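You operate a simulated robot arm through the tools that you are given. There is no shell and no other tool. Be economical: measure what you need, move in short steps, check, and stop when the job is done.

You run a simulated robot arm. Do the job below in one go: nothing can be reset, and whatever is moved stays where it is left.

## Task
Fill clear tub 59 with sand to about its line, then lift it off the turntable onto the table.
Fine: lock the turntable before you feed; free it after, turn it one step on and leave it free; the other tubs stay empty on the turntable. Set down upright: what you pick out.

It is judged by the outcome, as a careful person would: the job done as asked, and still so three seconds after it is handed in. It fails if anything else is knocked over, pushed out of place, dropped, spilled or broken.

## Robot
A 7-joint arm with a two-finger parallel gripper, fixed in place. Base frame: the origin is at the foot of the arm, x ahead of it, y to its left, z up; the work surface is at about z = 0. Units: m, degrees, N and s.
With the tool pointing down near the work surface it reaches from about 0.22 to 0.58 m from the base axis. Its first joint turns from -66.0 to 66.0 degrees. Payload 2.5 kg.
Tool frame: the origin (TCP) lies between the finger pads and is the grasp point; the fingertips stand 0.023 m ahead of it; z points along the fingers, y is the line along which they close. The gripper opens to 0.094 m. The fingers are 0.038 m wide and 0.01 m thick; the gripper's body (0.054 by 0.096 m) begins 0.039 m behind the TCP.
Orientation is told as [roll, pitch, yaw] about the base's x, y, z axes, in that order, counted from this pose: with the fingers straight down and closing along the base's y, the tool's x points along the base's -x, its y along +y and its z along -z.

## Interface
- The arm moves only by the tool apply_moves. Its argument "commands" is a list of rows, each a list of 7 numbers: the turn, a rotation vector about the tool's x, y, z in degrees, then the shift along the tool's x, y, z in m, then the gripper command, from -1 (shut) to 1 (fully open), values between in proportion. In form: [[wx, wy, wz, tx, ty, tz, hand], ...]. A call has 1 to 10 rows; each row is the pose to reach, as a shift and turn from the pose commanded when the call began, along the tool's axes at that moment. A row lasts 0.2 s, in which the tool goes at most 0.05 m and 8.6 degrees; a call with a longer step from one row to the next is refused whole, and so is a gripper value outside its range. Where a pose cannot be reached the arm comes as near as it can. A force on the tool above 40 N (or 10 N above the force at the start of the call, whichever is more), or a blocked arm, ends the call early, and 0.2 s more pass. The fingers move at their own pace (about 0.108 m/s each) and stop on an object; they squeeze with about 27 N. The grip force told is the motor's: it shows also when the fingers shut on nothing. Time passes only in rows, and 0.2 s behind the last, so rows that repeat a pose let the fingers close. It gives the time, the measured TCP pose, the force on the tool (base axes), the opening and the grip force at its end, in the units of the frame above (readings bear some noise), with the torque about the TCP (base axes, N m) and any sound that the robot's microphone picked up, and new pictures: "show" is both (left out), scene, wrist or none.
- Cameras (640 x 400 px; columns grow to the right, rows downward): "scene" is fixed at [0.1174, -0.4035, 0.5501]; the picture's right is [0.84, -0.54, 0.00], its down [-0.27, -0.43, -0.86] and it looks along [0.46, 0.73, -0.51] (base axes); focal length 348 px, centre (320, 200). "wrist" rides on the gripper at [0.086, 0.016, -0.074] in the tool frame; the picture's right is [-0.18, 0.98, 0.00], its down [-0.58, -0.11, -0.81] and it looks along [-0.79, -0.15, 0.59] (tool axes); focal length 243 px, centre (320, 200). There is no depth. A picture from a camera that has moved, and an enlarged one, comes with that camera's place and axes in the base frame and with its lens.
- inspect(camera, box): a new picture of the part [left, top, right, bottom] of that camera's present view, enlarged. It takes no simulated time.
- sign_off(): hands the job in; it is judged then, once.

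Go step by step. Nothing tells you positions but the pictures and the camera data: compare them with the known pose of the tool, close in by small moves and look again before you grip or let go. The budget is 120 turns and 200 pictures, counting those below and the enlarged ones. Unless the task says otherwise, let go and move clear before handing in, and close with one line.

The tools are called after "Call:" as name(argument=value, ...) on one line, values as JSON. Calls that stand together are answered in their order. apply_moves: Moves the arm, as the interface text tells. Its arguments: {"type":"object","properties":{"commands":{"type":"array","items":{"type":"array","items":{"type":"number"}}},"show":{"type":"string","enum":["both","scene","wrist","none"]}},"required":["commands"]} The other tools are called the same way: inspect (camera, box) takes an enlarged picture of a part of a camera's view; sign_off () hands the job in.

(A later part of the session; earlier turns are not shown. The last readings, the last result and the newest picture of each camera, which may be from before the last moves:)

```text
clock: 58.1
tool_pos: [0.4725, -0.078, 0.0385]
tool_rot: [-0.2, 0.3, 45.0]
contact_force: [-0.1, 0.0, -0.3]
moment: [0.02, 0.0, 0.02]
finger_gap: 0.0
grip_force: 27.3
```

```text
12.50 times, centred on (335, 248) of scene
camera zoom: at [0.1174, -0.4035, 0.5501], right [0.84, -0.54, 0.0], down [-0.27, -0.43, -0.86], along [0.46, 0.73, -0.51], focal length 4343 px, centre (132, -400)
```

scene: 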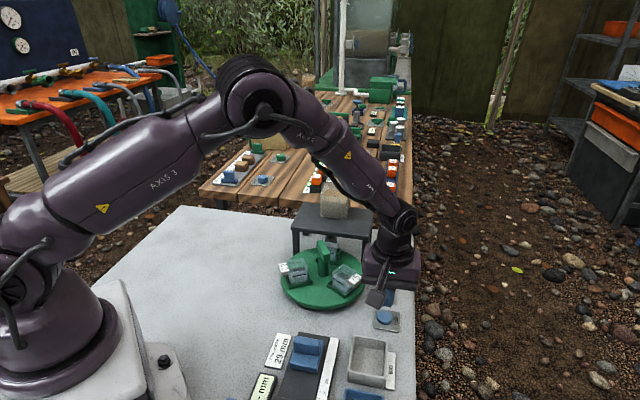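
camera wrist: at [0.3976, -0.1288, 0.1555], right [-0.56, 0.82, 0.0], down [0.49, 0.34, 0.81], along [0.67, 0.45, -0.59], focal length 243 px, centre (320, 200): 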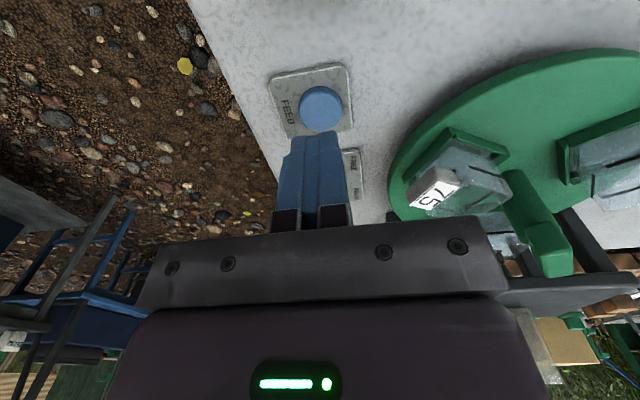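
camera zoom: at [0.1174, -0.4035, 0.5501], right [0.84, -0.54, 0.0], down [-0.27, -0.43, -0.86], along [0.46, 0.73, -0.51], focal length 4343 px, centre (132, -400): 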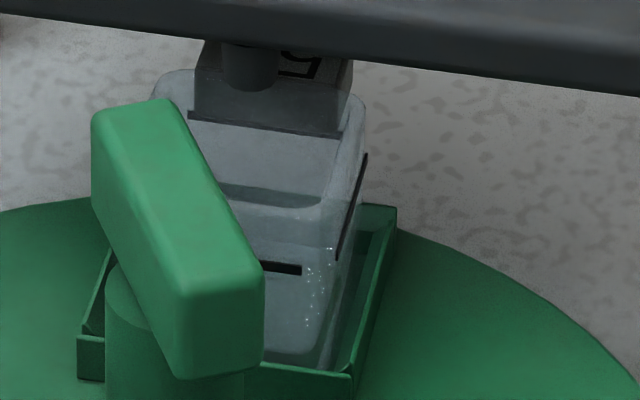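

Call:
apply_moves(commands=[[0, 0, 0, 0, 0, 0.003, -1]], show="none")

Call:
inspect(camera="scene", box=[320, 232, 350, 264])

Call:
inspect(camera="wrist", box=[240, 80, 400, 220])

```text
clock: 58.5
tool_pos: [0.4705, -0.077, 0.036]
tool_rot: [-0.3, 0.2, 45.1]
contact_force: [-0.5, -0.3, 1.0]
moment: [-0.02, -0.03, 0.0]
finger_gap: 0.0004
grip_force: 27.3
heard: click
```

```text
12.50 times, centred on (335, 248) of scene
camera zoom: at [0.1174, -0.4035, 0.5501], right [0.84, -0.54, 0.0], down [-0.27, -0.43, -0.86], along [0.46, 0.73, -0.51], focal length 4343 px, centre (132, -400)
```

zoom: 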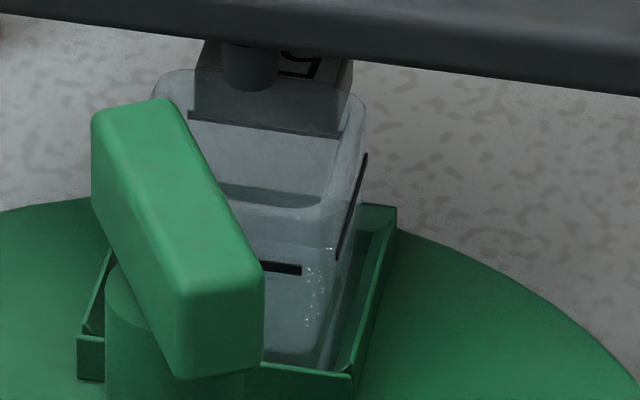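

```text
2.86 times, centred on (320, 150) of wrist
camera zoom: at [0.3986, -0.1272, 0.1093], right [-0.56, 0.83, -0.01], down [0.49, 0.34, 0.81], along [0.67, 0.45, -0.59], focal length 693 px, centre (320, 343)
```

zoom: 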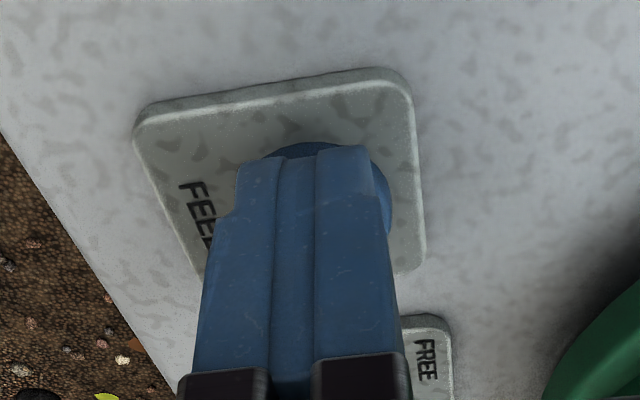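

A click: the button is pressed. I'll hold it for one short row and look.

Call:
apply_moves(commands=[[0, 0, 0, 0, 0, 0, -1]], show="none")

Call:
inspect(camera="scene", box=[320, 232, 350, 264])

```text
clock: 58.9
tool_pos: [0.47, -0.0766, 0.0351]
tool_rot: [-0.2, 0.1, 45.1]
contact_force: [-0.4, -0.8, 1.1]
moment: [0.02, 0.0, 0.0]
finger_gap: 0.0
grip_force: 26.9
```

```text
12.50 times, centred on (335, 248) of scene
camera zoom: at [0.1174, -0.4035, 0.5501], right [0.84, -0.54, 0.0], down [-0.27, -0.43, -0.86], along [0.46, 0.73, -0.51], focal length 4343 px, centre (132, -400)
```

zoom: 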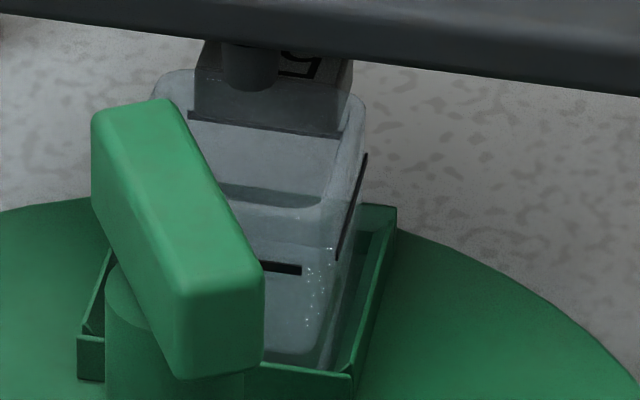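

Call:
apply_moves(commands=[[0, 0, 0, 0, 0, 0.001, -1], [0, 0, 0, 0, 0, 0.001, -1]], show="none")

Call:
inspect(camera="scene", box=[315, 180, 365, 264])

```text
clock: 59.5
tool_pos: [0.4698, -0.0763, 0.0339]
tool_rot: [-0.2, 0.1, 45.0]
contact_force: [0.6, -0.2, 0.2]
moment: [0.01, -0.06, 0.0]
finger_gap: 0.0001
grip_force: 26.8
```

```text
4.76 times, centred on (340, 222) of scene
camera zoom: at [0.1174, -0.4035, 0.5501], right [0.84, -0.54, 0.0], down [-0.27, -0.43, -0.86], along [0.46, 0.73, -0.51], focal length 1655 px, centre (225, 95)
```

zoom: 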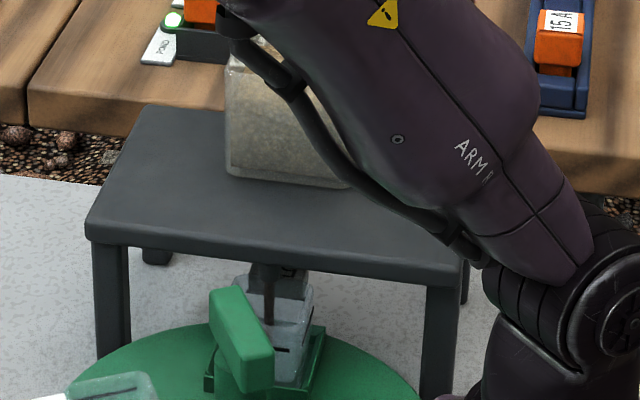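

Sand has begun to flow. I'll check closely.

Call:
inspect(camera="scene", box=[320, 232, 350, 264])

```text
12.50 times, centred on (335, 248) of scene
camera zoom: at [0.1174, -0.4035, 0.5501], right [0.84, -0.54, 0.0], down [-0.27, -0.43, -0.86], along [0.46, 0.73, -0.51], focal length 4343 px, centre (132, -400)
```

zoom: 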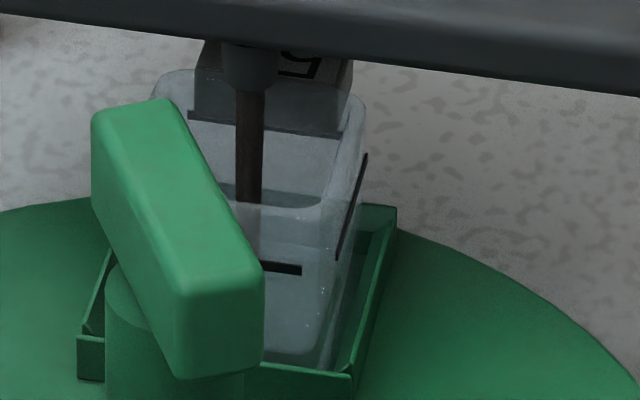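

Call:
apply_moves(commands=[[0, 0, 0, 0, 0, 0, -1], [0, 0, 0, 0, 0, 0, -1]], show="none")

Call:
inspect(camera="scene", box=[320, 232, 350, 264])

```text
clock: 60.1
tool_pos: [0.4706, -0.0772, 0.0339]
tool_rot: [-0.2, 0.1, 45.1]
contact_force: [0.1, 0.8, 2.0]
moment: [0.03, -0.01, 0.0]
finger_gap: 0.0
grip_force: 26.9
```

```text
12.50 times, centred on (335, 248) of scene
camera zoom: at [0.1174, -0.4035, 0.5501], right [0.84, -0.54, 0.0], down [-0.27, -0.43, -0.86], along [0.46, 0.73, -0.51], focal length 4343 px, centre (132, -400)
```

zoom: 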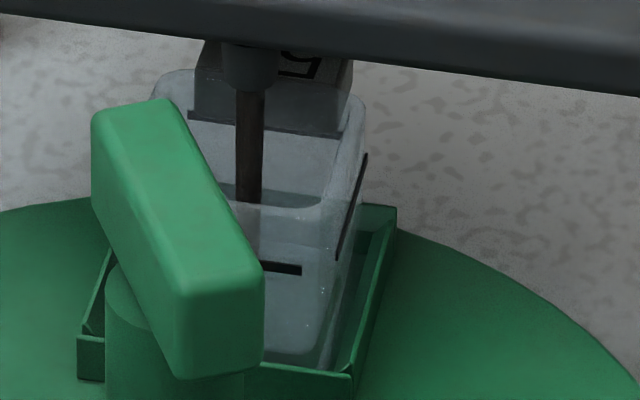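

Call:
apply_moves(commands=[[0, 0, 0, 0, 0, 0, -1], [0, 0, 0, 0, 0, 0, -1], [0, 0, 0, 0, 0, 0, -1]], show="none")

Call:
inspect(camera="scene", box=[320, 232, 350, 264])

```text
clock: 60.9
tool_pos: [0.47, -0.0766, 0.035]
tool_rot: [-0.2, 0.2, 45.0]
contact_force: [1.0, 1.2, 2.3]
moment: [0.02, -0.01, 0.03]
finger_gap: 0.0003
grip_force: 26.7
```

```text
12.50 times, centred on (335, 248) of scene
camera zoom: at [0.1174, -0.4035, 0.5501], right [0.84, -0.54, 0.0], down [-0.27, -0.43, -0.86], along [0.46, 0.73, -0.51], focal length 4343 px, centre (132, -400)
```

zoom: 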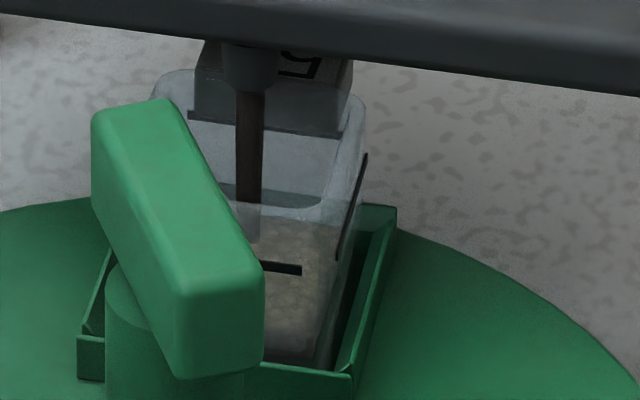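

Sand has come up quickly to near the line. I'm releasing now.

Call:
apply_moves(commands=[[0, 0, 0, 0, 0, -0.03, -1]], show="none")

Call:
inspect(camera="scene", box=[320, 232, 350, 264])

```text
clock: 61.3
tool_pos: [0.4692, -0.0784, 0.0642]
tool_rot: [-0.1, 0.1, 45.1]
contact_force: [-0.1, -0.3, -0.1]
moment: [0.0, 0.02, -0.03]
finger_gap: 0.0
grip_force: 27.7
```

```text
12.50 times, centred on (335, 248) of scene
camera zoom: at [0.1174, -0.4035, 0.5501], right [0.84, -0.54, 0.0], down [-0.27, -0.43, -0.86], along [0.46, 0.73, -0.51], focal length 4343 px, centre (132, -400)
```

zoom: 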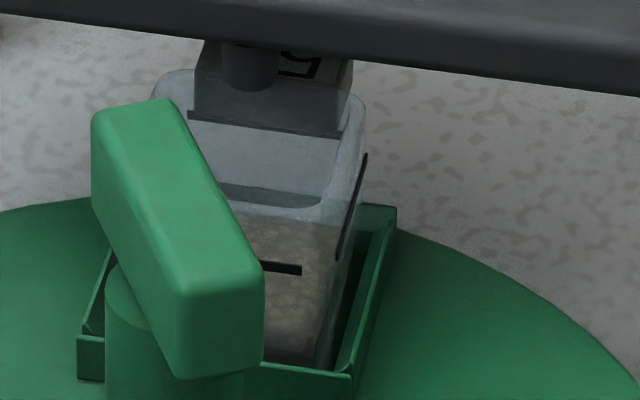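

The flow stopped cleanly. I'll examine the level in more detail.

Call:
inspect(camera="scene", box=[326, 235, 346, 262])

Call:
inspect(camera="scene", box=[286, 252, 320, 288])

Call:
inspect(camera="wrist", box=[360, 60, 640, 290])

```text
14.81 times, centred on (336, 248) of scene
camera zoom: at [0.1174, -0.4035, 0.5501], right [0.84, -0.54, 0.0], down [-0.27, -0.43, -0.86], along [0.46, 0.73, -0.51], focal length 5148 px, centre (83, -518)
```

zoom: 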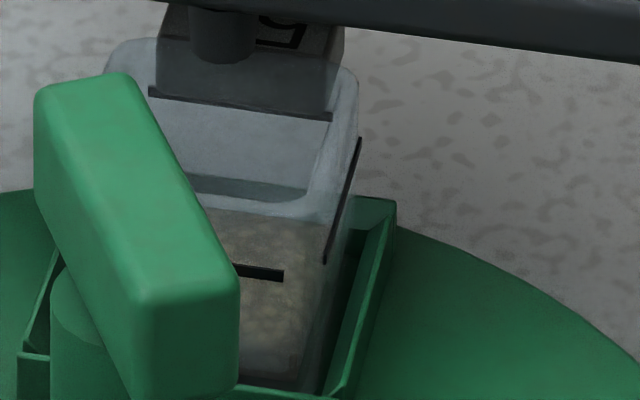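

```text
11.11 times, centred on (303, 270) of scene
camera zoom: at [0.1174, -0.4035, 0.5501], right [0.84, -0.54, 0.0], down [-0.27, -0.43, -0.86], along [0.46, 0.73, -0.51], focal length 3861 px, centre (509, -578)
```

zoom: 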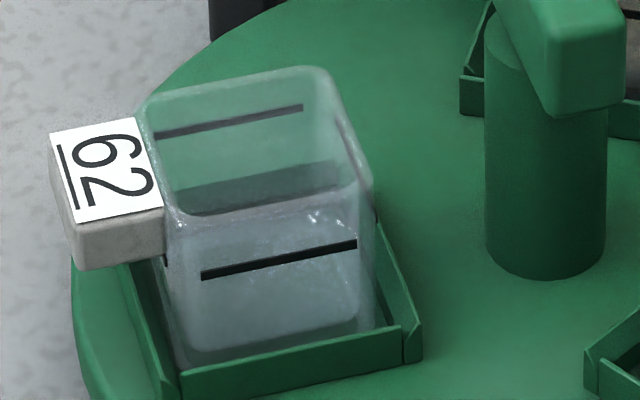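

```text
1.74 times, centred on (500, 175) of wrist
camera zoom: at [0.3973, -0.1275, 0.1381], right [-0.56, 0.83, 0.0], down [0.49, 0.34, 0.81], along [0.67, 0.45, -0.59], focal length 422 px, centre (7, 244)
```

zoom: 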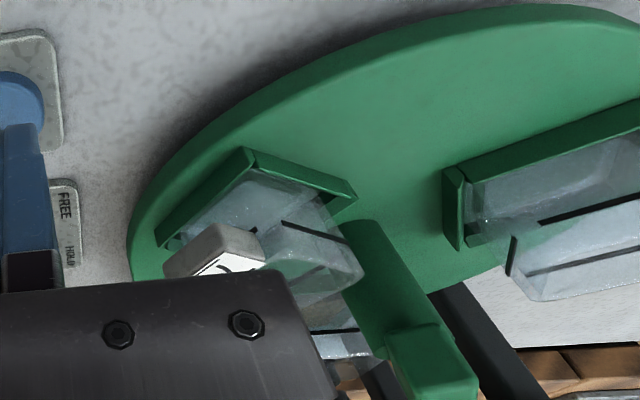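

The tub is clear with a line on each wall, and I can't judge the sand height well from here. I'll raise the arm and look at tub 59 with the wrist camera from the right side.

Call:
apply_moves(commands=[[0, 0, 0, 0, 0, -0.04, -1], [0, 0, 0, 0, 0, -0.08, -1], [0, 0, -8.5, -0.017, 0.012, -0.08, -1], [0, 0, -17, -0.034, 0.024, -0.08, -1], [0, 0, -25.5, -0.05, 0.036, -0.08, -1], [0, 0, -34, -0.067, 0.047, -0.08, -1], [0, 0, -42.5, -0.084, 0.059, -0.08, -1], [0, 0, -51, -0.101, 0.0714, -0.08, -1], [0, 0, -53, -0.101, 0.0714, -0.08, -1]], show="none")

Call:
apply_moves(commands=[[0, -6, 0, 0, 0, 0, -1], [0, -12, 0, 0, 0, 0, -1], [0, -18, 0, 0, 0, 0, -1], [0, -18, 0, 0, 0, 0, -1]])

```text
clock: 63.3
tool_pos: [0.4898, 0.0447, 0.1437]
tool_rot: [-0.1, 0.3, 98.1]
contact_force: [0.2, 0.1, -0.1]
moment: [0.0, -0.01, 0.01]
finger_gap: 0.0003
grip_force: 26.6
```

```text
clock: 64.3
tool_pos: [0.4908, 0.0457, 0.1431]
tool_rot: [0.1, -17.8, 98.1]
contact_force: [0.4, 0.0, -1.1]
moment: [0.03, -0.01, 0.01]
finger_gap: 0.0001
grip_force: 26.6
camera wrist: at [0.4896, -0.0614, 0.1879], right [-1.0, 0.04, 0.06], down [0.06, 0.32, 0.95], along [0.02, 0.95, -0.32], focal length 243 px, centre (320, 200)
```

scene: 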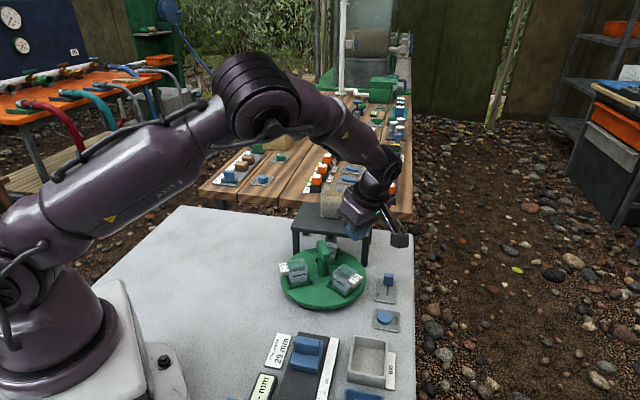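
wrist: 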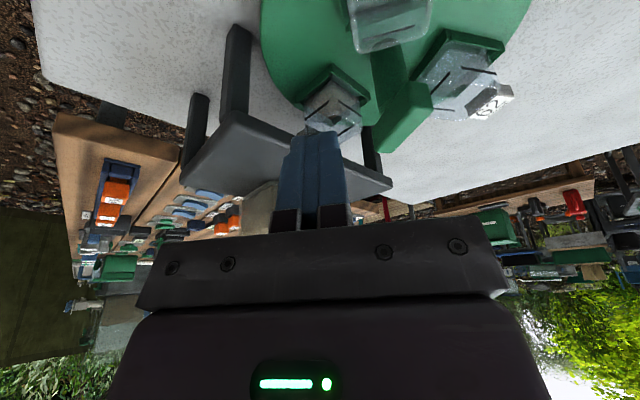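

Call:
inspect(camera="wrist", box=[280, 55, 400, 150])

Call:
inspect(camera="scene", box=[270, 225, 400, 310])

```text
4.21 times, centred on (340, 102) of wrist
camera zoom: at [0.4896, -0.0614, 0.1879], right [-1.0, 0.04, 0.06], down [0.06, 0.32, 0.95], along [0.02, 0.95, -0.32], focal length 1022 px, centre (236, 610)
```

zoom: 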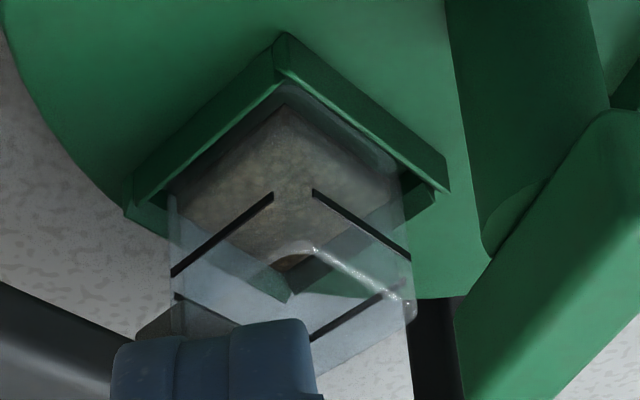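

```text
4.71 times, centred on (335, 268) of scene
camera zoom: at [0.1174, -0.4035, 0.5501], right [0.84, -0.54, 0.0], down [-0.27, -0.43, -0.86], along [0.46, 0.73, -0.51], focal length 1635 px, centre (249, -118)
```

zoom: 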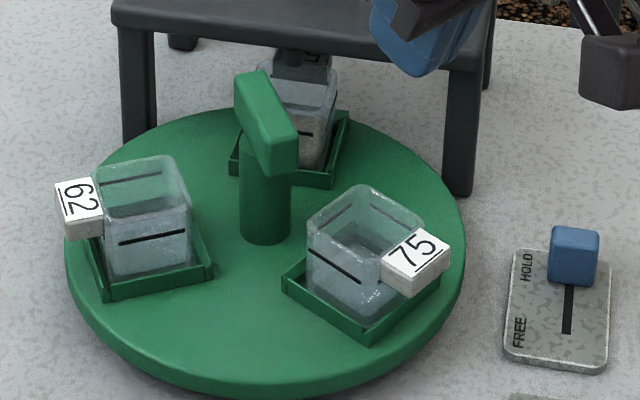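

From here it's clear the sand is only a thin layer on the floor, well below the line (about 18 mm above the floor). In the scene zoom, sand at the line would put its back edge on the far wall's line. I'm going back to the button for more.

Call:
apply_moves(commands=[[0, 6, 0, 0, 0, 0, -1], [0, 12, 0, 0, 0, 0, -1], [0, 18, 0, 0, 0, 0, -1]], show="none")

```text
clock: 65.1
tool_pos: [0.4902, 0.0446, 0.1436]
tool_rot: [-0.1, 0.4, 97.9]
contact_force: [0.9, -0.4, 0.6]
moment: [0.0, -0.01, 0.01]
finger_gap: 0.0
grip_force: 27.4
```

Call:
apply_moves(commands=[[0, 0, 8, 0.017, 0.005, 0, -1], [0, 0, 16, 0.034, 0.011, 0, -1], [0, 0, 24, 0.051, 0.016, 0, -1], [0, 0, 32, 0.068, 0.021, 0, -1], [0, 0, 40, 0.085, 0.026, 0, -1], [0, 0, 48, 0.102, 0.032, 0, -1], [0, 0, 53, 0.1196, 0.037, 0.03, -1], [0, 0, 53, 0.1196, 0.037, 0.065, -1], [0, 0, 53, 0.1196, 0.037, 0.098, -1]], show="none")

```text
clock: 67.1
tool_pos: [0.4703, -0.0792, 0.0463]
tool_rot: [-0.3, 0.1, 45.0]
contact_force: [-0.4, 1.1, -0.3]
moment: [0.0, -0.01, -0.02]
finger_gap: 0.0
grip_force: 27.5
```

Call:
apply_moves(commands=[[0, 0, 0, 0, 0, 0.0125, -1], [0, 0, 0, 0, 0, 0.0125, -1], [0, 0, 0, 0, 0, 0.0125, -1], [0, 0, 0, 0, 0, 0.0125, -1], [0, 0, 0, 0, 0, 0.0125, -1]], show="none")

Call:
inspect(camera="scene", box=[320, 232, 350, 264])

```text
clock: 68.3
tool_pos: [0.4706, -0.0789, 0.0335]
tool_rot: [-0.3, 0.0, 45.0]
contact_force: [0.3, -0.7, 2.9]
moment: [0.02, -0.05, -0.01]
finger_gap: 0.0
grip_force: 27.1
heard: click
```

```text
12.50 times, centred on (335, 248) of scene
camera zoom: at [0.1174, -0.4035, 0.5501], right [0.84, -0.54, 0.0], down [-0.27, -0.43, -0.86], along [0.46, 0.73, -0.51], focal length 4343 px, centre (132, -400)
```

zoom: 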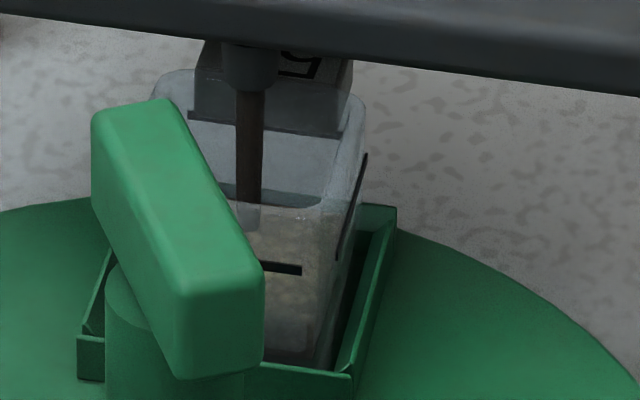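

Call:
apply_moves(commands=[[0, 0, 0, 0, 0, 0, -1], [0, 0, 0, 0, 0, 0, -1], [0, 0, 0, 0, 0, 0, -1], [0, 0, 0, 0, 0, 0, -1]], show="none")

Call:
inspect(camera="scene", box=[320, 232, 350, 264])

```text
clock: 69.3
tool_pos: [0.4705, -0.0793, 0.0321]
tool_rot: [-0.2, 0.1, 45.0]
contact_force: [1.7, 0.1, 3.5]
moment: [0.03, -0.07, 0.05]
finger_gap: 0.0
grip_force: 27.1
```

```text
12.50 times, centred on (335, 248) of scene
camera zoom: at [0.1174, -0.4035, 0.5501], right [0.84, -0.54, 0.0], down [-0.27, -0.43, -0.86], along [0.46, 0.73, -0.51], focal length 4343 px, centre (132, -400)
```

zoom: 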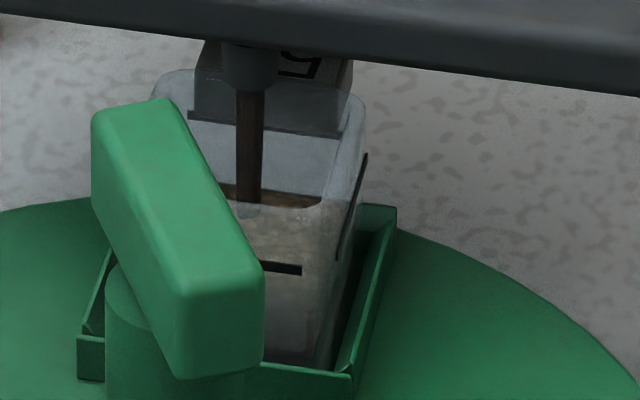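

The sand's back edge now shows in the opening at row ~188, and the line is at row ~125. I'll continue.

Call:
apply_moves(commands=[[0, 0, 0, 0, 0, 0, -1], [0, 0, 0, 0, 0, 0, -1], [0, 0, 0, 0, 0, 0, -1], [0, 0, 0, 0, 0, 0, -1]], show="none")

Call:
inspect(camera="scene", box=[320, 232, 350, 264])

```text
clock: 70.3
tool_pos: [0.4704, -0.0795, 0.0328]
tool_rot: [-0.2, 0.1, 45.1]
contact_force: [0.2, 0.7, 2.0]
moment: [-0.04, -0.03, -0.02]
finger_gap: 0.0001
grip_force: 27.2
```

```text
12.50 times, centred on (335, 248) of scene
camera zoom: at [0.1174, -0.4035, 0.5501], right [0.84, -0.54, 0.0], down [-0.27, -0.43, -0.86], along [0.46, 0.73, -0.51], focal length 4343 px, centre (132, -400)
```

zoom: 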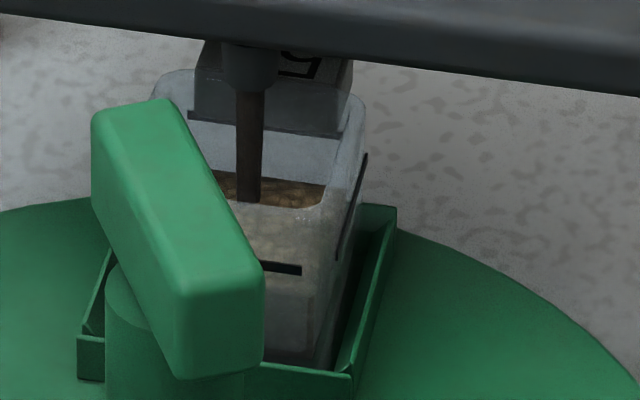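

Call:
apply_moves(commands=[[0, 0, 0, 0, 0, 0, -1], [0, 0, 0, 0, 0, 0, -1], [0, 0, 0, 0, 0, 0, -1], [0, 0, 0, 0, 0, 0, -1], [0, 0, 0, 0, 0, 0, -1], [0, 0, 0, 0, 0, 0, -1]], show="none")

Call:
inspect(camera="scene", box=[320, 232, 350, 264])

```text
clock: 71.7
tool_pos: [0.4706, -0.0792, 0.0331]
tool_rot: [-0.2, 0.0, 45.0]
contact_force: [-1.1, 0.9, 3.1]
moment: [0.0, -0.01, 0.03]
finger_gap: 0.0
grip_force: 27.3
```

```text
12.50 times, centred on (335, 248) of scene
camera zoom: at [0.1174, -0.4035, 0.5501], right [0.84, -0.54, 0.0], down [-0.27, -0.43, -0.86], along [0.46, 0.73, -0.51], focal length 4343 px, centre (132, -400)
```

zoom: 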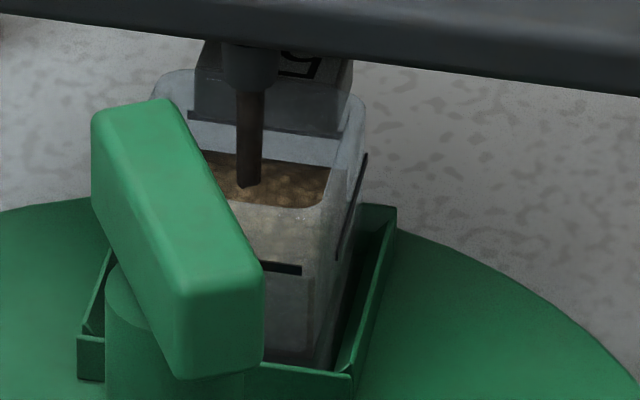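

By the inner front and back edges, about 21 px (4 mm) remain at ~13 px/s. I'll hold 1.2 s more and check.

Call:
apply_moves(commands=[[0, 0, 0, 0, 0, 0, -1], [0, 0, 0, 0, 0, 0, -1], [0, 0, 0, 0, 0, 0, -1], [0, 0, 0, 0, 0, 0, -1], [0, 0, 0, 0, 0, 0, -1]], show="none")

Call:
inspect(camera="scene", box=[320, 232, 350, 264])

```text
clock: 72.9
tool_pos: [0.4706, -0.0791, 0.0347]
tool_rot: [-0.2, 0.1, 45.0]
contact_force: [0.3, 0.7, 2.2]
moment: [0.01, -0.01, 0.01]
finger_gap: 0.0001
grip_force: 27.2
```

```text
12.50 times, centred on (335, 248) of scene
camera zoom: at [0.1174, -0.4035, 0.5501], right [0.84, -0.54, 0.0], down [-0.27, -0.43, -0.86], along [0.46, 0.73, -0.51], focal length 4343 px, centre (132, -400)
```

zoom: 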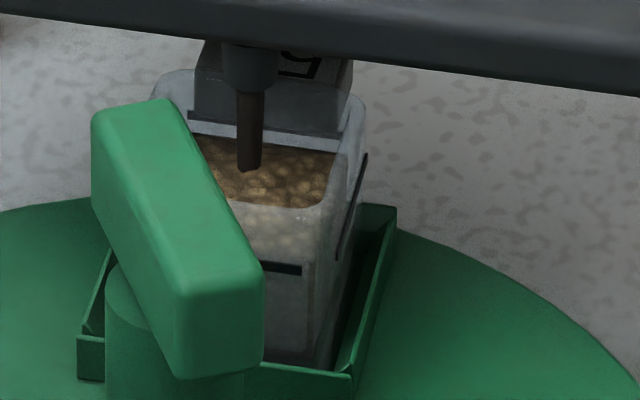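

The level is within about 1 mm of the line. I'm releasing now.

Call:
apply_moves(commands=[[0, 0, 0, 0, 0, -0.03, -1], [0, 0, 0, 0, 0, -0.05, -1]], show="none")

Call:
inspect(camera="scene", box=[320, 232, 350, 264])

```text
clock: 73.5
tool_pos: [0.4708, -0.0776, 0.0838]
tool_rot: [-0.2, 0.2, 44.9]
contact_force: [0.2, -0.6, 0.0]
moment: [0.01, -0.03, 0.03]
finger_gap: 0.0
grip_force: 27.3
```

```text
12.50 times, centred on (335, 248) of scene
camera zoom: at [0.1174, -0.4035, 0.5501], right [0.84, -0.54, 0.0], down [-0.27, -0.43, -0.86], along [0.46, 0.73, -0.51], focal length 4343 px, centre (132, -400)
```

zoom: 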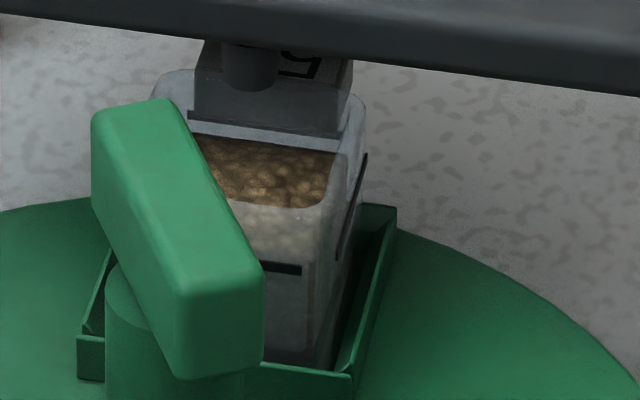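

The flow stopped. I'll verify the level from the right-hand wrist view before unlocking.

Call:
apply_moves(commands=[[0, 0, 0, 0, 0, -0.04, -1], [0, 0, 0, 0, 0, -0.06, -1], [0, 0, -8.5, -0.017, 0.012, -0.06, -1], [0, 0, -17, -0.034, 0.024, -0.06, -1], [0, 0, -25.5, -0.05, 0.036, -0.06, -1], [0, 0, -34, -0.067, 0.047, -0.06, -1], [0, 0, -42.5, -0.084, 0.059, -0.06, -1], [0, 0, -51, -0.101, 0.0714, -0.06, -1], [0, 0, -53, -0.101, 0.0714, -0.06, -1]], show="none")

Call:
apply_moves(commands=[[0, -6, 0, 0, 0, 0, -1], [0, -12, 0, 0, 0, 0, -1], [0, -18, 0, 0, 0, 0, -1], [0, -18, 0, 0, 0, 0, -1]], show="none")

Call:
inspect(camera="wrist", box=[280, 55, 400, 150])

```text
clock: 75.5
tool_pos: [0.4908, 0.0424, 0.1435]
tool_rot: [0.0, 0.3, 98.2]
contact_force: [0.5, 0.0, -0.2]
moment: [0.01, 0.0, 0.0]
finger_gap: 0.0001
grip_force: 27.7
```

```text
clock: 76.5
tool_pos: [0.492, 0.0437, 0.1435]
tool_rot: [-0.1, -17.7, 98.1]
contact_force: [-0.8, 0.0, -0.1]
moment: [0.0, -0.02, 0.0]
finger_gap: 0.0001
grip_force: 26.8
```

```text
4.21 times, centred on (340, 102) of wrist
camera zoom: at [0.4902, -0.0633, 0.1883], right [-1.0, 0.04, 0.06], down [0.06, 0.32, 0.95], along [0.02, 0.95, -0.32], focal length 1022 px, centre (236, 610)
```

zoom: 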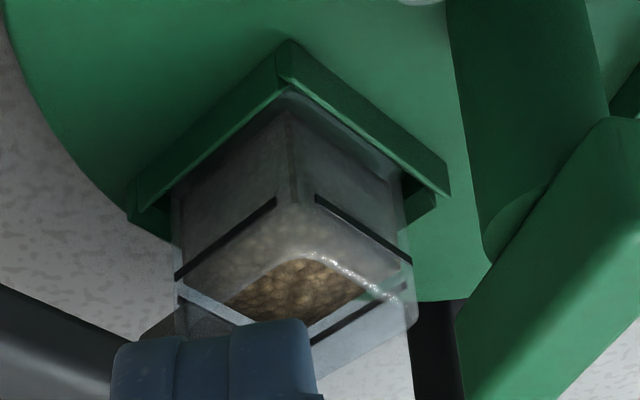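

The sand surface coincides with the line. Next I unlock: back upright, then over the lever at HOLD.

Call:
apply_moves(commands=[[0, 6, 0, 0, 0, 0, -1], [0, 12, 0, 0, 0, 0, -1], [0, 17.8, 0, 0, 0, 0, -1]], show="none")

Call:
apply_moves(commands=[[0, 0, 8, 0.009, -0.007, 0, -1], [0, 0, 16, 0.018, -0.014, 0, -1], [0, 0, 24, 0.027, -0.021, 0, -0.5], [0, 0, 32, 0.036, -0.027, 0, -0.05], [0, 0, 40, 0.045, -0.034, 0, -0.05], [0, 0, 48, 0.054, -0.041, 0, -0.05], [0, 0, 53, 0.0599, -0.0454, 0, -0.05], [0, 0, 53, 0.0599, -0.0454, 0, -0.05]])

```text
clock: 77.3
tool_pos: [0.4903, 0.0427, 0.1437]
tool_rot: [0.0, 0.2, 98.0]
contact_force: [0.1, 0.1, 0.3]
moment: [0.02, -0.01, 0.0]
finger_gap: 0.0
grip_force: 26.7
```

```text
clock: 79.1
tool_pos: [0.5451, -0.0091, 0.1428]
tool_rot: [0.0, 0.0, 44.9]
contact_force: [0.4, 0.6, -0.3]
moment: [-0.01, 0.01, -0.02]
finger_gap: 0.045
grip_force: 0.1
camera wrist: at [0.4724, -0.0593, 0.2177], right [-0.56, 0.83, 0.0], down [0.49, 0.33, 0.81], along [0.67, 0.45, -0.59], focal length 243 px, centre (320, 200)
```

scene: 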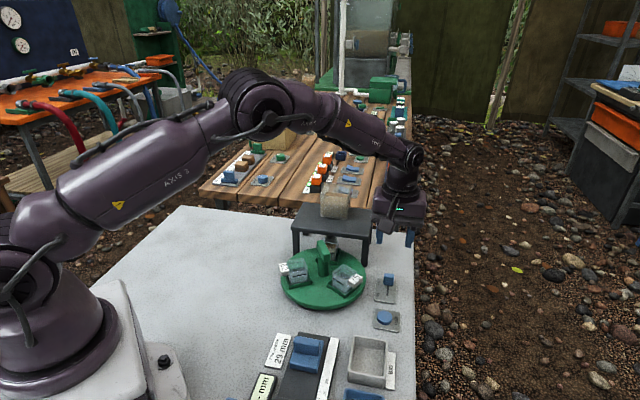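
wrist: 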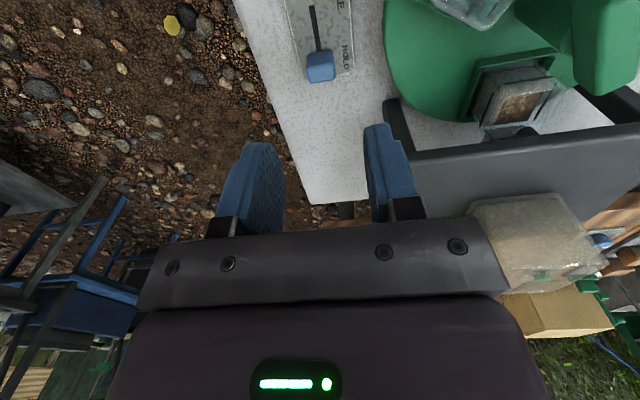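

Call:
apply_moves(commands=[[0, 0, 0, 0, -0.001, 0.04, -0.05], [0, 0, 0, 0, -0.001, 0.075, -0.05], [0, 0, 0, 0, -0.001, 0.1055, -0.05], [0, 0, 0, 0, -0.001, 0.1055, -0.6], [0, 0, 0, 0, -0.001, 0.1055, -1], [0, 0, 0, 0, -0.001, 0.1055, -1]], show="wrist")

```text
clock: 80.5
tool_pos: [0.5451, -0.0094, 0.0383]
tool_rot: [0.0, 0.2, 45.0]
contact_force: [-8.1, 5.4, 1.7]
moment: [-0.06, 0.22, 0.04]
finger_gap: 0.0212
grip_force: 44.9
camera wrist: at [0.4736, -0.0589, 0.1125], right [-0.57, 0.82, 0.0], down [0.49, 0.33, 0.81], along [0.66, 0.46, -0.59], focal length 243 px, centre (320, 200)
```

wrist: 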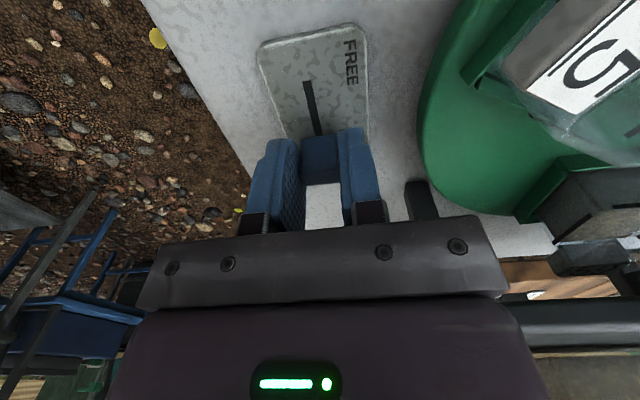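

Call:
apply_moves(commands=[[0, 0, 0, 0.008, 0, 0, -1], [0, 0, 0, 0.016, 0, 0, -1], [0, 0, 0, 0.024, 0, 0, -1], [0, 0, 0, 0.033, 0, 0, -1], [0, 0, 0, 0.033, 0, 0, -1]], show="none")

Call:
apply_moves(commands=[[0, 0, 0, 0, 0, 0, -0.4], [0, 0, 0, 0, 0, 0, -0.1], [0, 0, 0, 0, 0, 0, -0.05], [0, 0, 0, 0, 0, -0.04, -0.05], [0, 0, 0, 0, 0, -0.08, -0.05], [0, 0, 0, 0, 0, -0.122, -0.05]], show="none")

Call:
inspect(camera="scene", box=[270, 225, 400, 310])

```text
clock: 81.7
tool_pos: [0.5214, -0.0331, 0.0377]
tool_rot: [0.1, 0.0, 44.9]
contact_force: [-12.2, 9.9, 3.4]
moment: [0.5, -0.11, 0.02]
finger_gap: 0.021
grip_force: 45.5
```

```text
clock: 83.1
tool_pos: [0.5227, -0.0329, 0.1597]
tool_rot: [0.1, 0.0, 45.1]
contact_force: [0.8, -0.7, -0.1]
moment: [0.01, 0.0, -0.02]
finger_gap: 0.0447
grip_force: 0.1
```

```text
4.71 times, centred on (335, 268) of scene
camera zoom: at [0.1174, -0.4035, 0.5501], right [0.84, -0.54, 0.0], down [-0.27, -0.43, -0.86], along [0.46, 0.73, -0.51], focal length 1635 px, centre (249, -118)
```

zoom: 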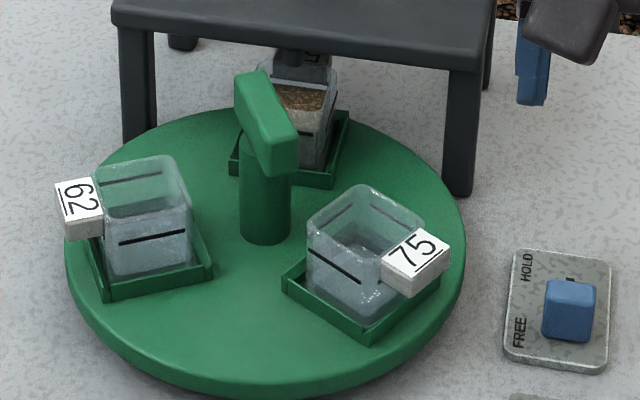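

Freed. I'll grip the bar with yaw -105 so I can do the whole 120° step counter-clockwise in one go (next tub to the spout). I'm moving above it first.

Call:
apply_moves(commands=[[0, 0, 8, -0.003, 0.024, 0, -0.1], [0, 0, 16, -0.006, 0.048, 0, -0.1], [0, 0, 24, -0.009, 0.072, 0, -0.1], [0, 0, 32, -0.012, 0.096, 0, -0.1], [0, 0, 40, -0.015, 0.12, 0, -0.1], [0, 0, 48, -0.0185, 0.1425, 0, -0.1], [0, 0, 56, -0.0185, 0.1425, 0, -0.1], [0, 0, 64, -0.0185, 0.1425, 0, -0.1], [0, 0, 72, -0.0185, 0.1425, 0, -0.1], [0, 0, 75, -0.0185, 0.1425, 0, -0.1]], show="none")

Call:
apply_moves(commands=[[0, 0, 8, 0, 0, 0, -0.1], [0, 0, 16, 0, 0, 0, -0.1], [0, 0, 24, 0, 0, 0, -0.1], [0, 0, 32, 0, 0, 0, -0.1], [0, 0, 40, 0, 0, 0, -0.1], [0, 0, 48, 0, 0, 0, -0.1], [0, 0, 56, 0, 0, 0, -0.1], [0, 0, 64, 0, 0, 0, -0.1], [0, 0, 72, 0, 0, 0, -0.1], [0, 0, 75.5, 0, 0, 0, -0.1]])

Call:
inspect(camera="scene", box=[270, 200, 380, 300])

Call:
inspect(camera="wrist", box=[190, 0, 440, 190])

```text
clock: 85.3
tool_pos: [0.4355, 0.079, 0.1598]
tool_rot: [-0.1, 0.1, -30.2]
contact_force: [-0.1, -0.7, -0.1]
moment: [0.03, 0.0, 0.0]
finger_gap: 0.0422
grip_force: 0.1
```

```text
clock: 87.5
tool_pos: [0.4343, 0.0807, 0.1603]
tool_rot: [0.1, -0.1, -105.7]
contact_force: [-0.1, 0.6, -0.5]
moment: [-0.03, 0.01, 0.0]
finger_gap: 0.0423
grip_force: 0.0
camera wrist: at [0.4742, 0.159, 0.234], right [0.9, -0.44, 0.0], down [-0.26, -0.53, 0.81], along [-0.36, -0.72, -0.59], focal length 243 px, centre (320, 200)
```

scene: 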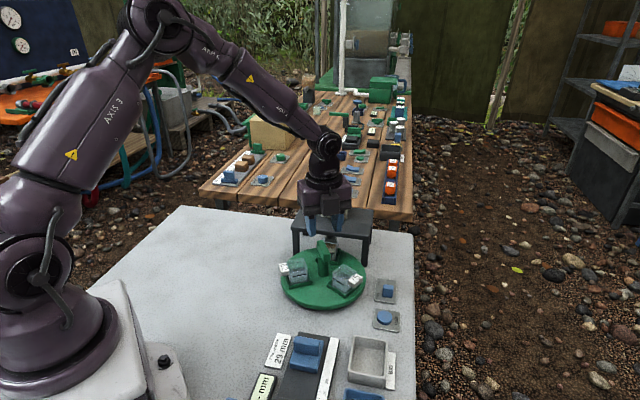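
wrist: 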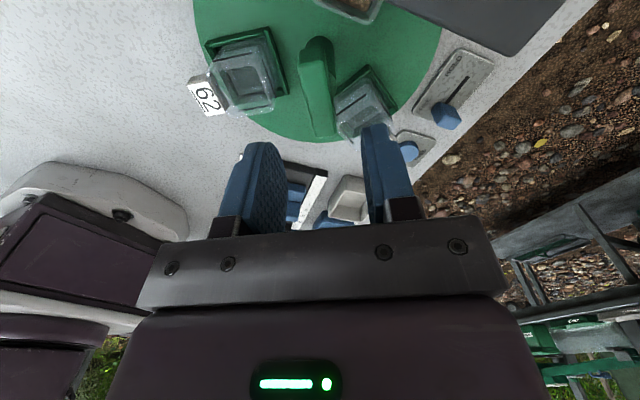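

```text
4.00 times, centred on (325, 250) of scene
camera zoom: at [0.1174, -0.4035, 0.5501], right [0.84, -0.54, 0.0], down [-0.27, -0.43, -0.86], along [0.46, 0.73, -0.51], focal length 1390 px, centre (300, 0)
```

zoom: 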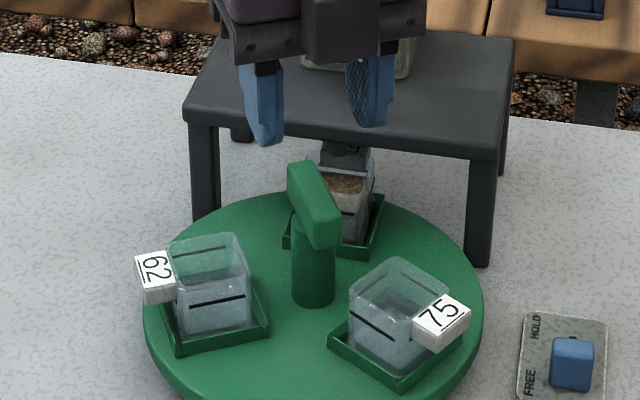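

```text
2.11 times, centred on (315, 95) of wrist
camera zoom: at [0.4742, 0.159, 0.234], right [0.9, -0.44, 0.0], down [-0.26, -0.53, 0.81], along [-0.36, -0.72, -0.59], focal length 511 px, centre (330, 421)
```

zoom: 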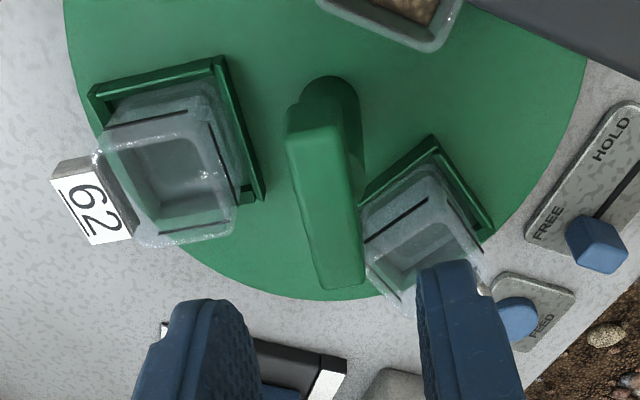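

Aligned, and the camera housing clears the hopper by more than 1 cm. I'm lowering and gripping.

Call:
apply_moves(commands=[[0, 0, 0, 0, 0, 0.03, -0.1], [0, 0, 0, 0, 0, 0.05, -0.1], [0, 0, 0, 0, 0, 0.059, -0.1], [0, 0, 0, 0, 0, 0.059, -0.6], [0, 0, 0, 0, 0, 0.059, -1], [0, 0, 0, 0, 0, 0.059, -1]], show="none")

```text
clock: 88.9
tool_pos: [0.4349, 0.0793, 0.1004]
tool_rot: [0.2, 0.0, -105.5]
contact_force: [15.5, -1.8, -12.7]
moment: [0.44, 0.4, 0.04]
finger_gap: 0.0157
grip_force: 45.1
```

Call:
apply_moves(commands=[[0, 0, -4, 0, 0, 0, -1], [0, 0, -8, 0, 0, 0, -1], [0, 0, -13, 0, 0, 0, -1], [0, 0, -18, 0, 0, 0, -1], [0, 0, -23, 0, 0, 0, -1], [0, 0, -28, 0, 0, 0, -1], [0, 0, -33, 0, 0, 0, -1], [0, 0, -38, 0, 0, 0, -1]], show="none")

Call:
inspect(camera="scene", box=[270, 200, 380, 300])

```text
clock: 90.7
tool_pos: [0.4351, 0.0778, 0.1014]
tool_rot: [0.0, -0.1, -67.9]
contact_force: [7.6, -11.7, 5.5]
moment: [0.75, 0.14, -2.48]
finger_gap: 0.0399
grip_force: 44.6
```

```text
4.00 times, centred on (325, 250) of scene
camera zoom: at [0.1174, -0.4035, 0.5501], right [0.84, -0.54, 0.0], down [-0.27, -0.43, -0.86], along [0.46, 0.73, -0.51], focal length 1390 px, centre (300, 0)
```

zoom: 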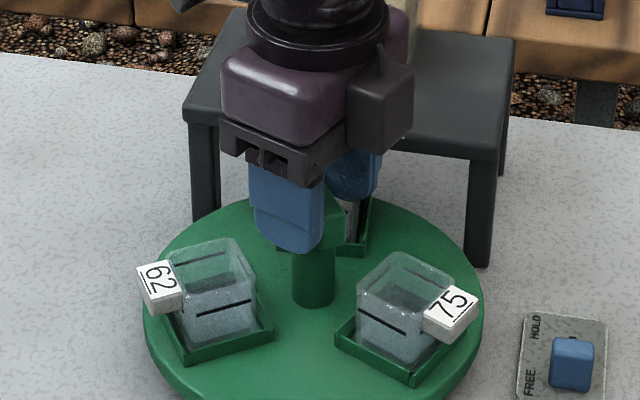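

Counter-clockwise is now at its own end stop: the table's range runs from 75-at-spout to 59-at-spout. One step on must therefore be clockwise, bringing tub 62 to the spout. I'll untwist, release and regrip with yaw 75.

Call:
apply_moves(commands=[[0, 0, 5, 0, 0, 0, -1], [0, 0, 10, 0, 0, 0, -1], [0, 0, 15, 0, 0, 0, -1], [0, 0, 20, 0, 0, 0, -1], [0, 0, 25, 0, 0, 0, -1], [0, 0, 30, 0, 0, 0, -1], [0, 0, 34, 0, 0, 0, -1]], show="none")

Call:
apply_moves(commands=[[0, 0, 0, 0, 0, 0, -0.64], [0, 0, 0, 0, 0, 0, -0.6], [0, 0, 0, 0, 0, 0, -0.5], [0, 0, 0, 0, 0, 0, -0.3], [0, 0, 0, 0, 0, 0, -0.1]], show="none")

```text
clock: 92.3
tool_pos: [0.4345, 0.0826, 0.1003]
tool_rot: [0.1, 0.0, -101.3]
contact_force: [7.3, -5.5, 0.7]
moment: [0.62, -0.03, -0.03]
finger_gap: 0.0161
grip_force: 44.9
```

```text
clock: 93.5
tool_pos: [0.4344, 0.0806, 0.101]
tool_rot: [0.0, 0.0, -101.5]
contact_force: [0.0, 0.2, 0.0]
moment: [0.02, 0.0, 0.0]
finger_gap: 0.0423
grip_force: 0.1
```

Call:
apply_moves(commands=[[0, 0, 0, 0, 0, -0.03, -0.1], [0, 0, 0, 0, 0, -0.06, -0.1], [0, 0, -8, 0, 0, -0.06, -0.1], [0, 0, -16, 0, 0, -0.06, -0.1], [0, 0, -24, 0, 0, -0.06, -0.1], [0, 0, -32, 0, 0, -0.06, -0.1], [0, 0, -40, 0, 0, -0.06, -0.1], [0, 0, -48, 0, 0, -0.06, -0.1], [0, 0, -56, 0, 0, -0.06, -0.1], [0, 0, -64, 0, 0, -0.06, -0.1]], show="none")

Call:
apply_moves(commands=[[0, 0, -8, 0, 0, 0, -0.1], [0, 0, -16, 0, 0, 0, -0.1], [0, 0, -24, 0, 0, 0, -0.1], [0, 0, -32, 0, 0, 0, -0.1], [0, 0, -40, 0, 0, 0, -0.1], [0, 0, -48, 0, 0, 0, -0.1], [0, 0, -56, 0, 0, 0, -0.1], [0, 0, -60, 0, 0, 0, -0.1]], show="none")

Call:
apply_moves(commands=[[0, 0, -8, 0, 0, 0, -0.1], [0, 0, -16, 0, 0, 0, -0.1], [0, 0, -24, 0, 0, 0, -0.1], [0, 0, -32, 0, 0, 0, -0.1], [0, 0, -40, 0, 0, 0, -0.1], [0, 0, -48, 0, 0, 0, -0.1], [0, 0, -54, 0, 0, 0, -0.1], [0, 0, -54, 0, 0, 0, -0.1]], show="none")

Call:
inspect(camera="wrist", box=[190, 0, 440, 190])

Call:
inspect(camera="scene", box=[270, 200, 380, 300])

```text
clock: 95.7
tool_pos: [0.4344, 0.0809, 0.1608]
tool_rot: [0.1, -0.1, -37.4]
contact_force: [-0.4, -0.2, 0.3]
moment: [0.0, 0.0, 0.02]
finger_gap: 0.0424
grip_force: 0.0
```

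```text
clock: 97.5
tool_pos: [0.4344, 0.0801, 0.161]
tool_rot: [0.0, 0.0, 22.6]
contact_force: [-0.1, 0.3, 0.1]
moment: [0.0, -0.02, 0.01]
finger_gap: 0.0423
grip_force: 0.0
```

```text
clock: 99.3
tool_pos: [0.4362, 0.0798, 0.1611]
tool_rot: [0.1, 0.1, 76.6]
contact_force: [0.3, -0.2, 0.6]
moment: [0.01, -0.03, -0.03]
finger_gap: 0.0422
grip_force: 0.1
```

```text
2.11 times, centred on (315, 95) of wrist
camera zoom: at [0.3998, -0.0002, 0.2348], right [-0.91, 0.41, 0.0], down [0.24, 0.54, 0.81], along [0.33, 0.74, -0.59], focal length 511 px, centre (330, 421)
```

zoom: 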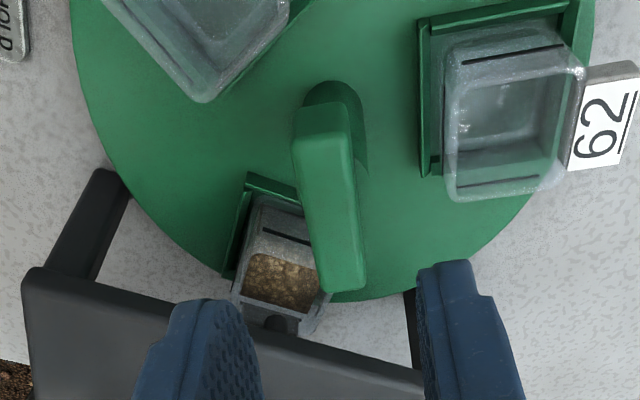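

```text
4.00 times, centred on (325, 250) of scene
camera zoom: at [0.1174, -0.4035, 0.5501], right [0.84, -0.54, 0.0], down [-0.27, -0.43, -0.86], along [0.46, 0.73, -0.51], focal length 1390 px, centre (300, 0)
```

zoom: 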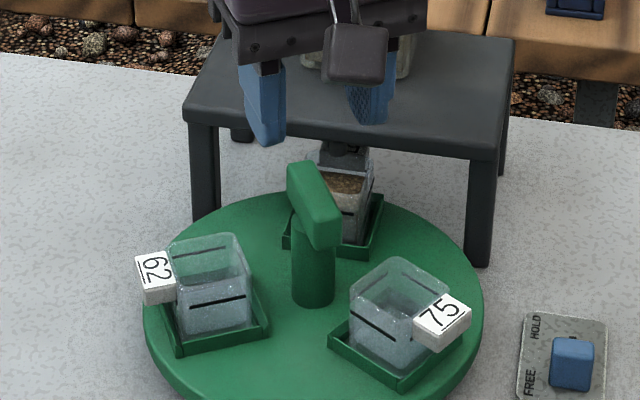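

Call:
apply_moves(commands=[[0, 0, 1, 0, 0, 0.03, -0.1], [0, 0, 2, 0, 0, 0.05, -0.1], [0, 0, 2, 0, 0, 0.06, -0.1], [0, 0, 2, 0, 0, 0.06, -0.6], [0, 0, 2, 0, 0, 0.06, -1], [0, 0, 2, 0, 0, 0.06, -1]], show="none")

Call:
apply_moves(commands=[[0, 0, 4, 0, 0, 0, -1], [0, 0, 9, 0, 0, 0, -1], [0, 0, 14, 0, 0, 0, -1], [0, 0, 19, 0, 0, 0, -1], [0, 0, 24, 0, 0, 0, -1], [0, 0, 29, 0, 0, 0, -1], [0, 0, 34, 0, 0, 0, -1], [0, 0, 39, 0, 0, 0, -1], [0, 0, 43, 0, 0, 0, -1]], show="scene")

```text
clock: 100.7
tool_pos: [0.4342, 0.0825, 0.0992]
tool_rot: [0.0, 0.0, 74.5]
contact_force: [-3.6, 0.5, 1.3]
moment: [-0.14, 0.01, 0.0]
finger_gap: 0.0159
grip_force: 45.3
```

```text
clock: 102.7
tool_pos: [0.4342, 0.0815, 0.102]
tool_rot: [-0.1, -0.1, 31.5]
contact_force: [15.3, 13.3, -29.5]
moment: [0.23, -0.14, -0.01]
finger_gap: 0.0158
grip_force: 45.0
```

scene: 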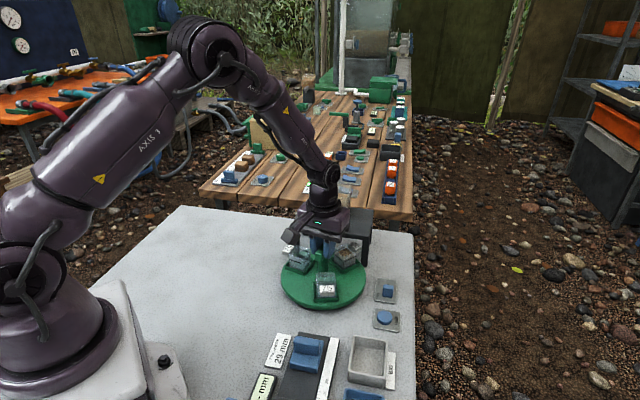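

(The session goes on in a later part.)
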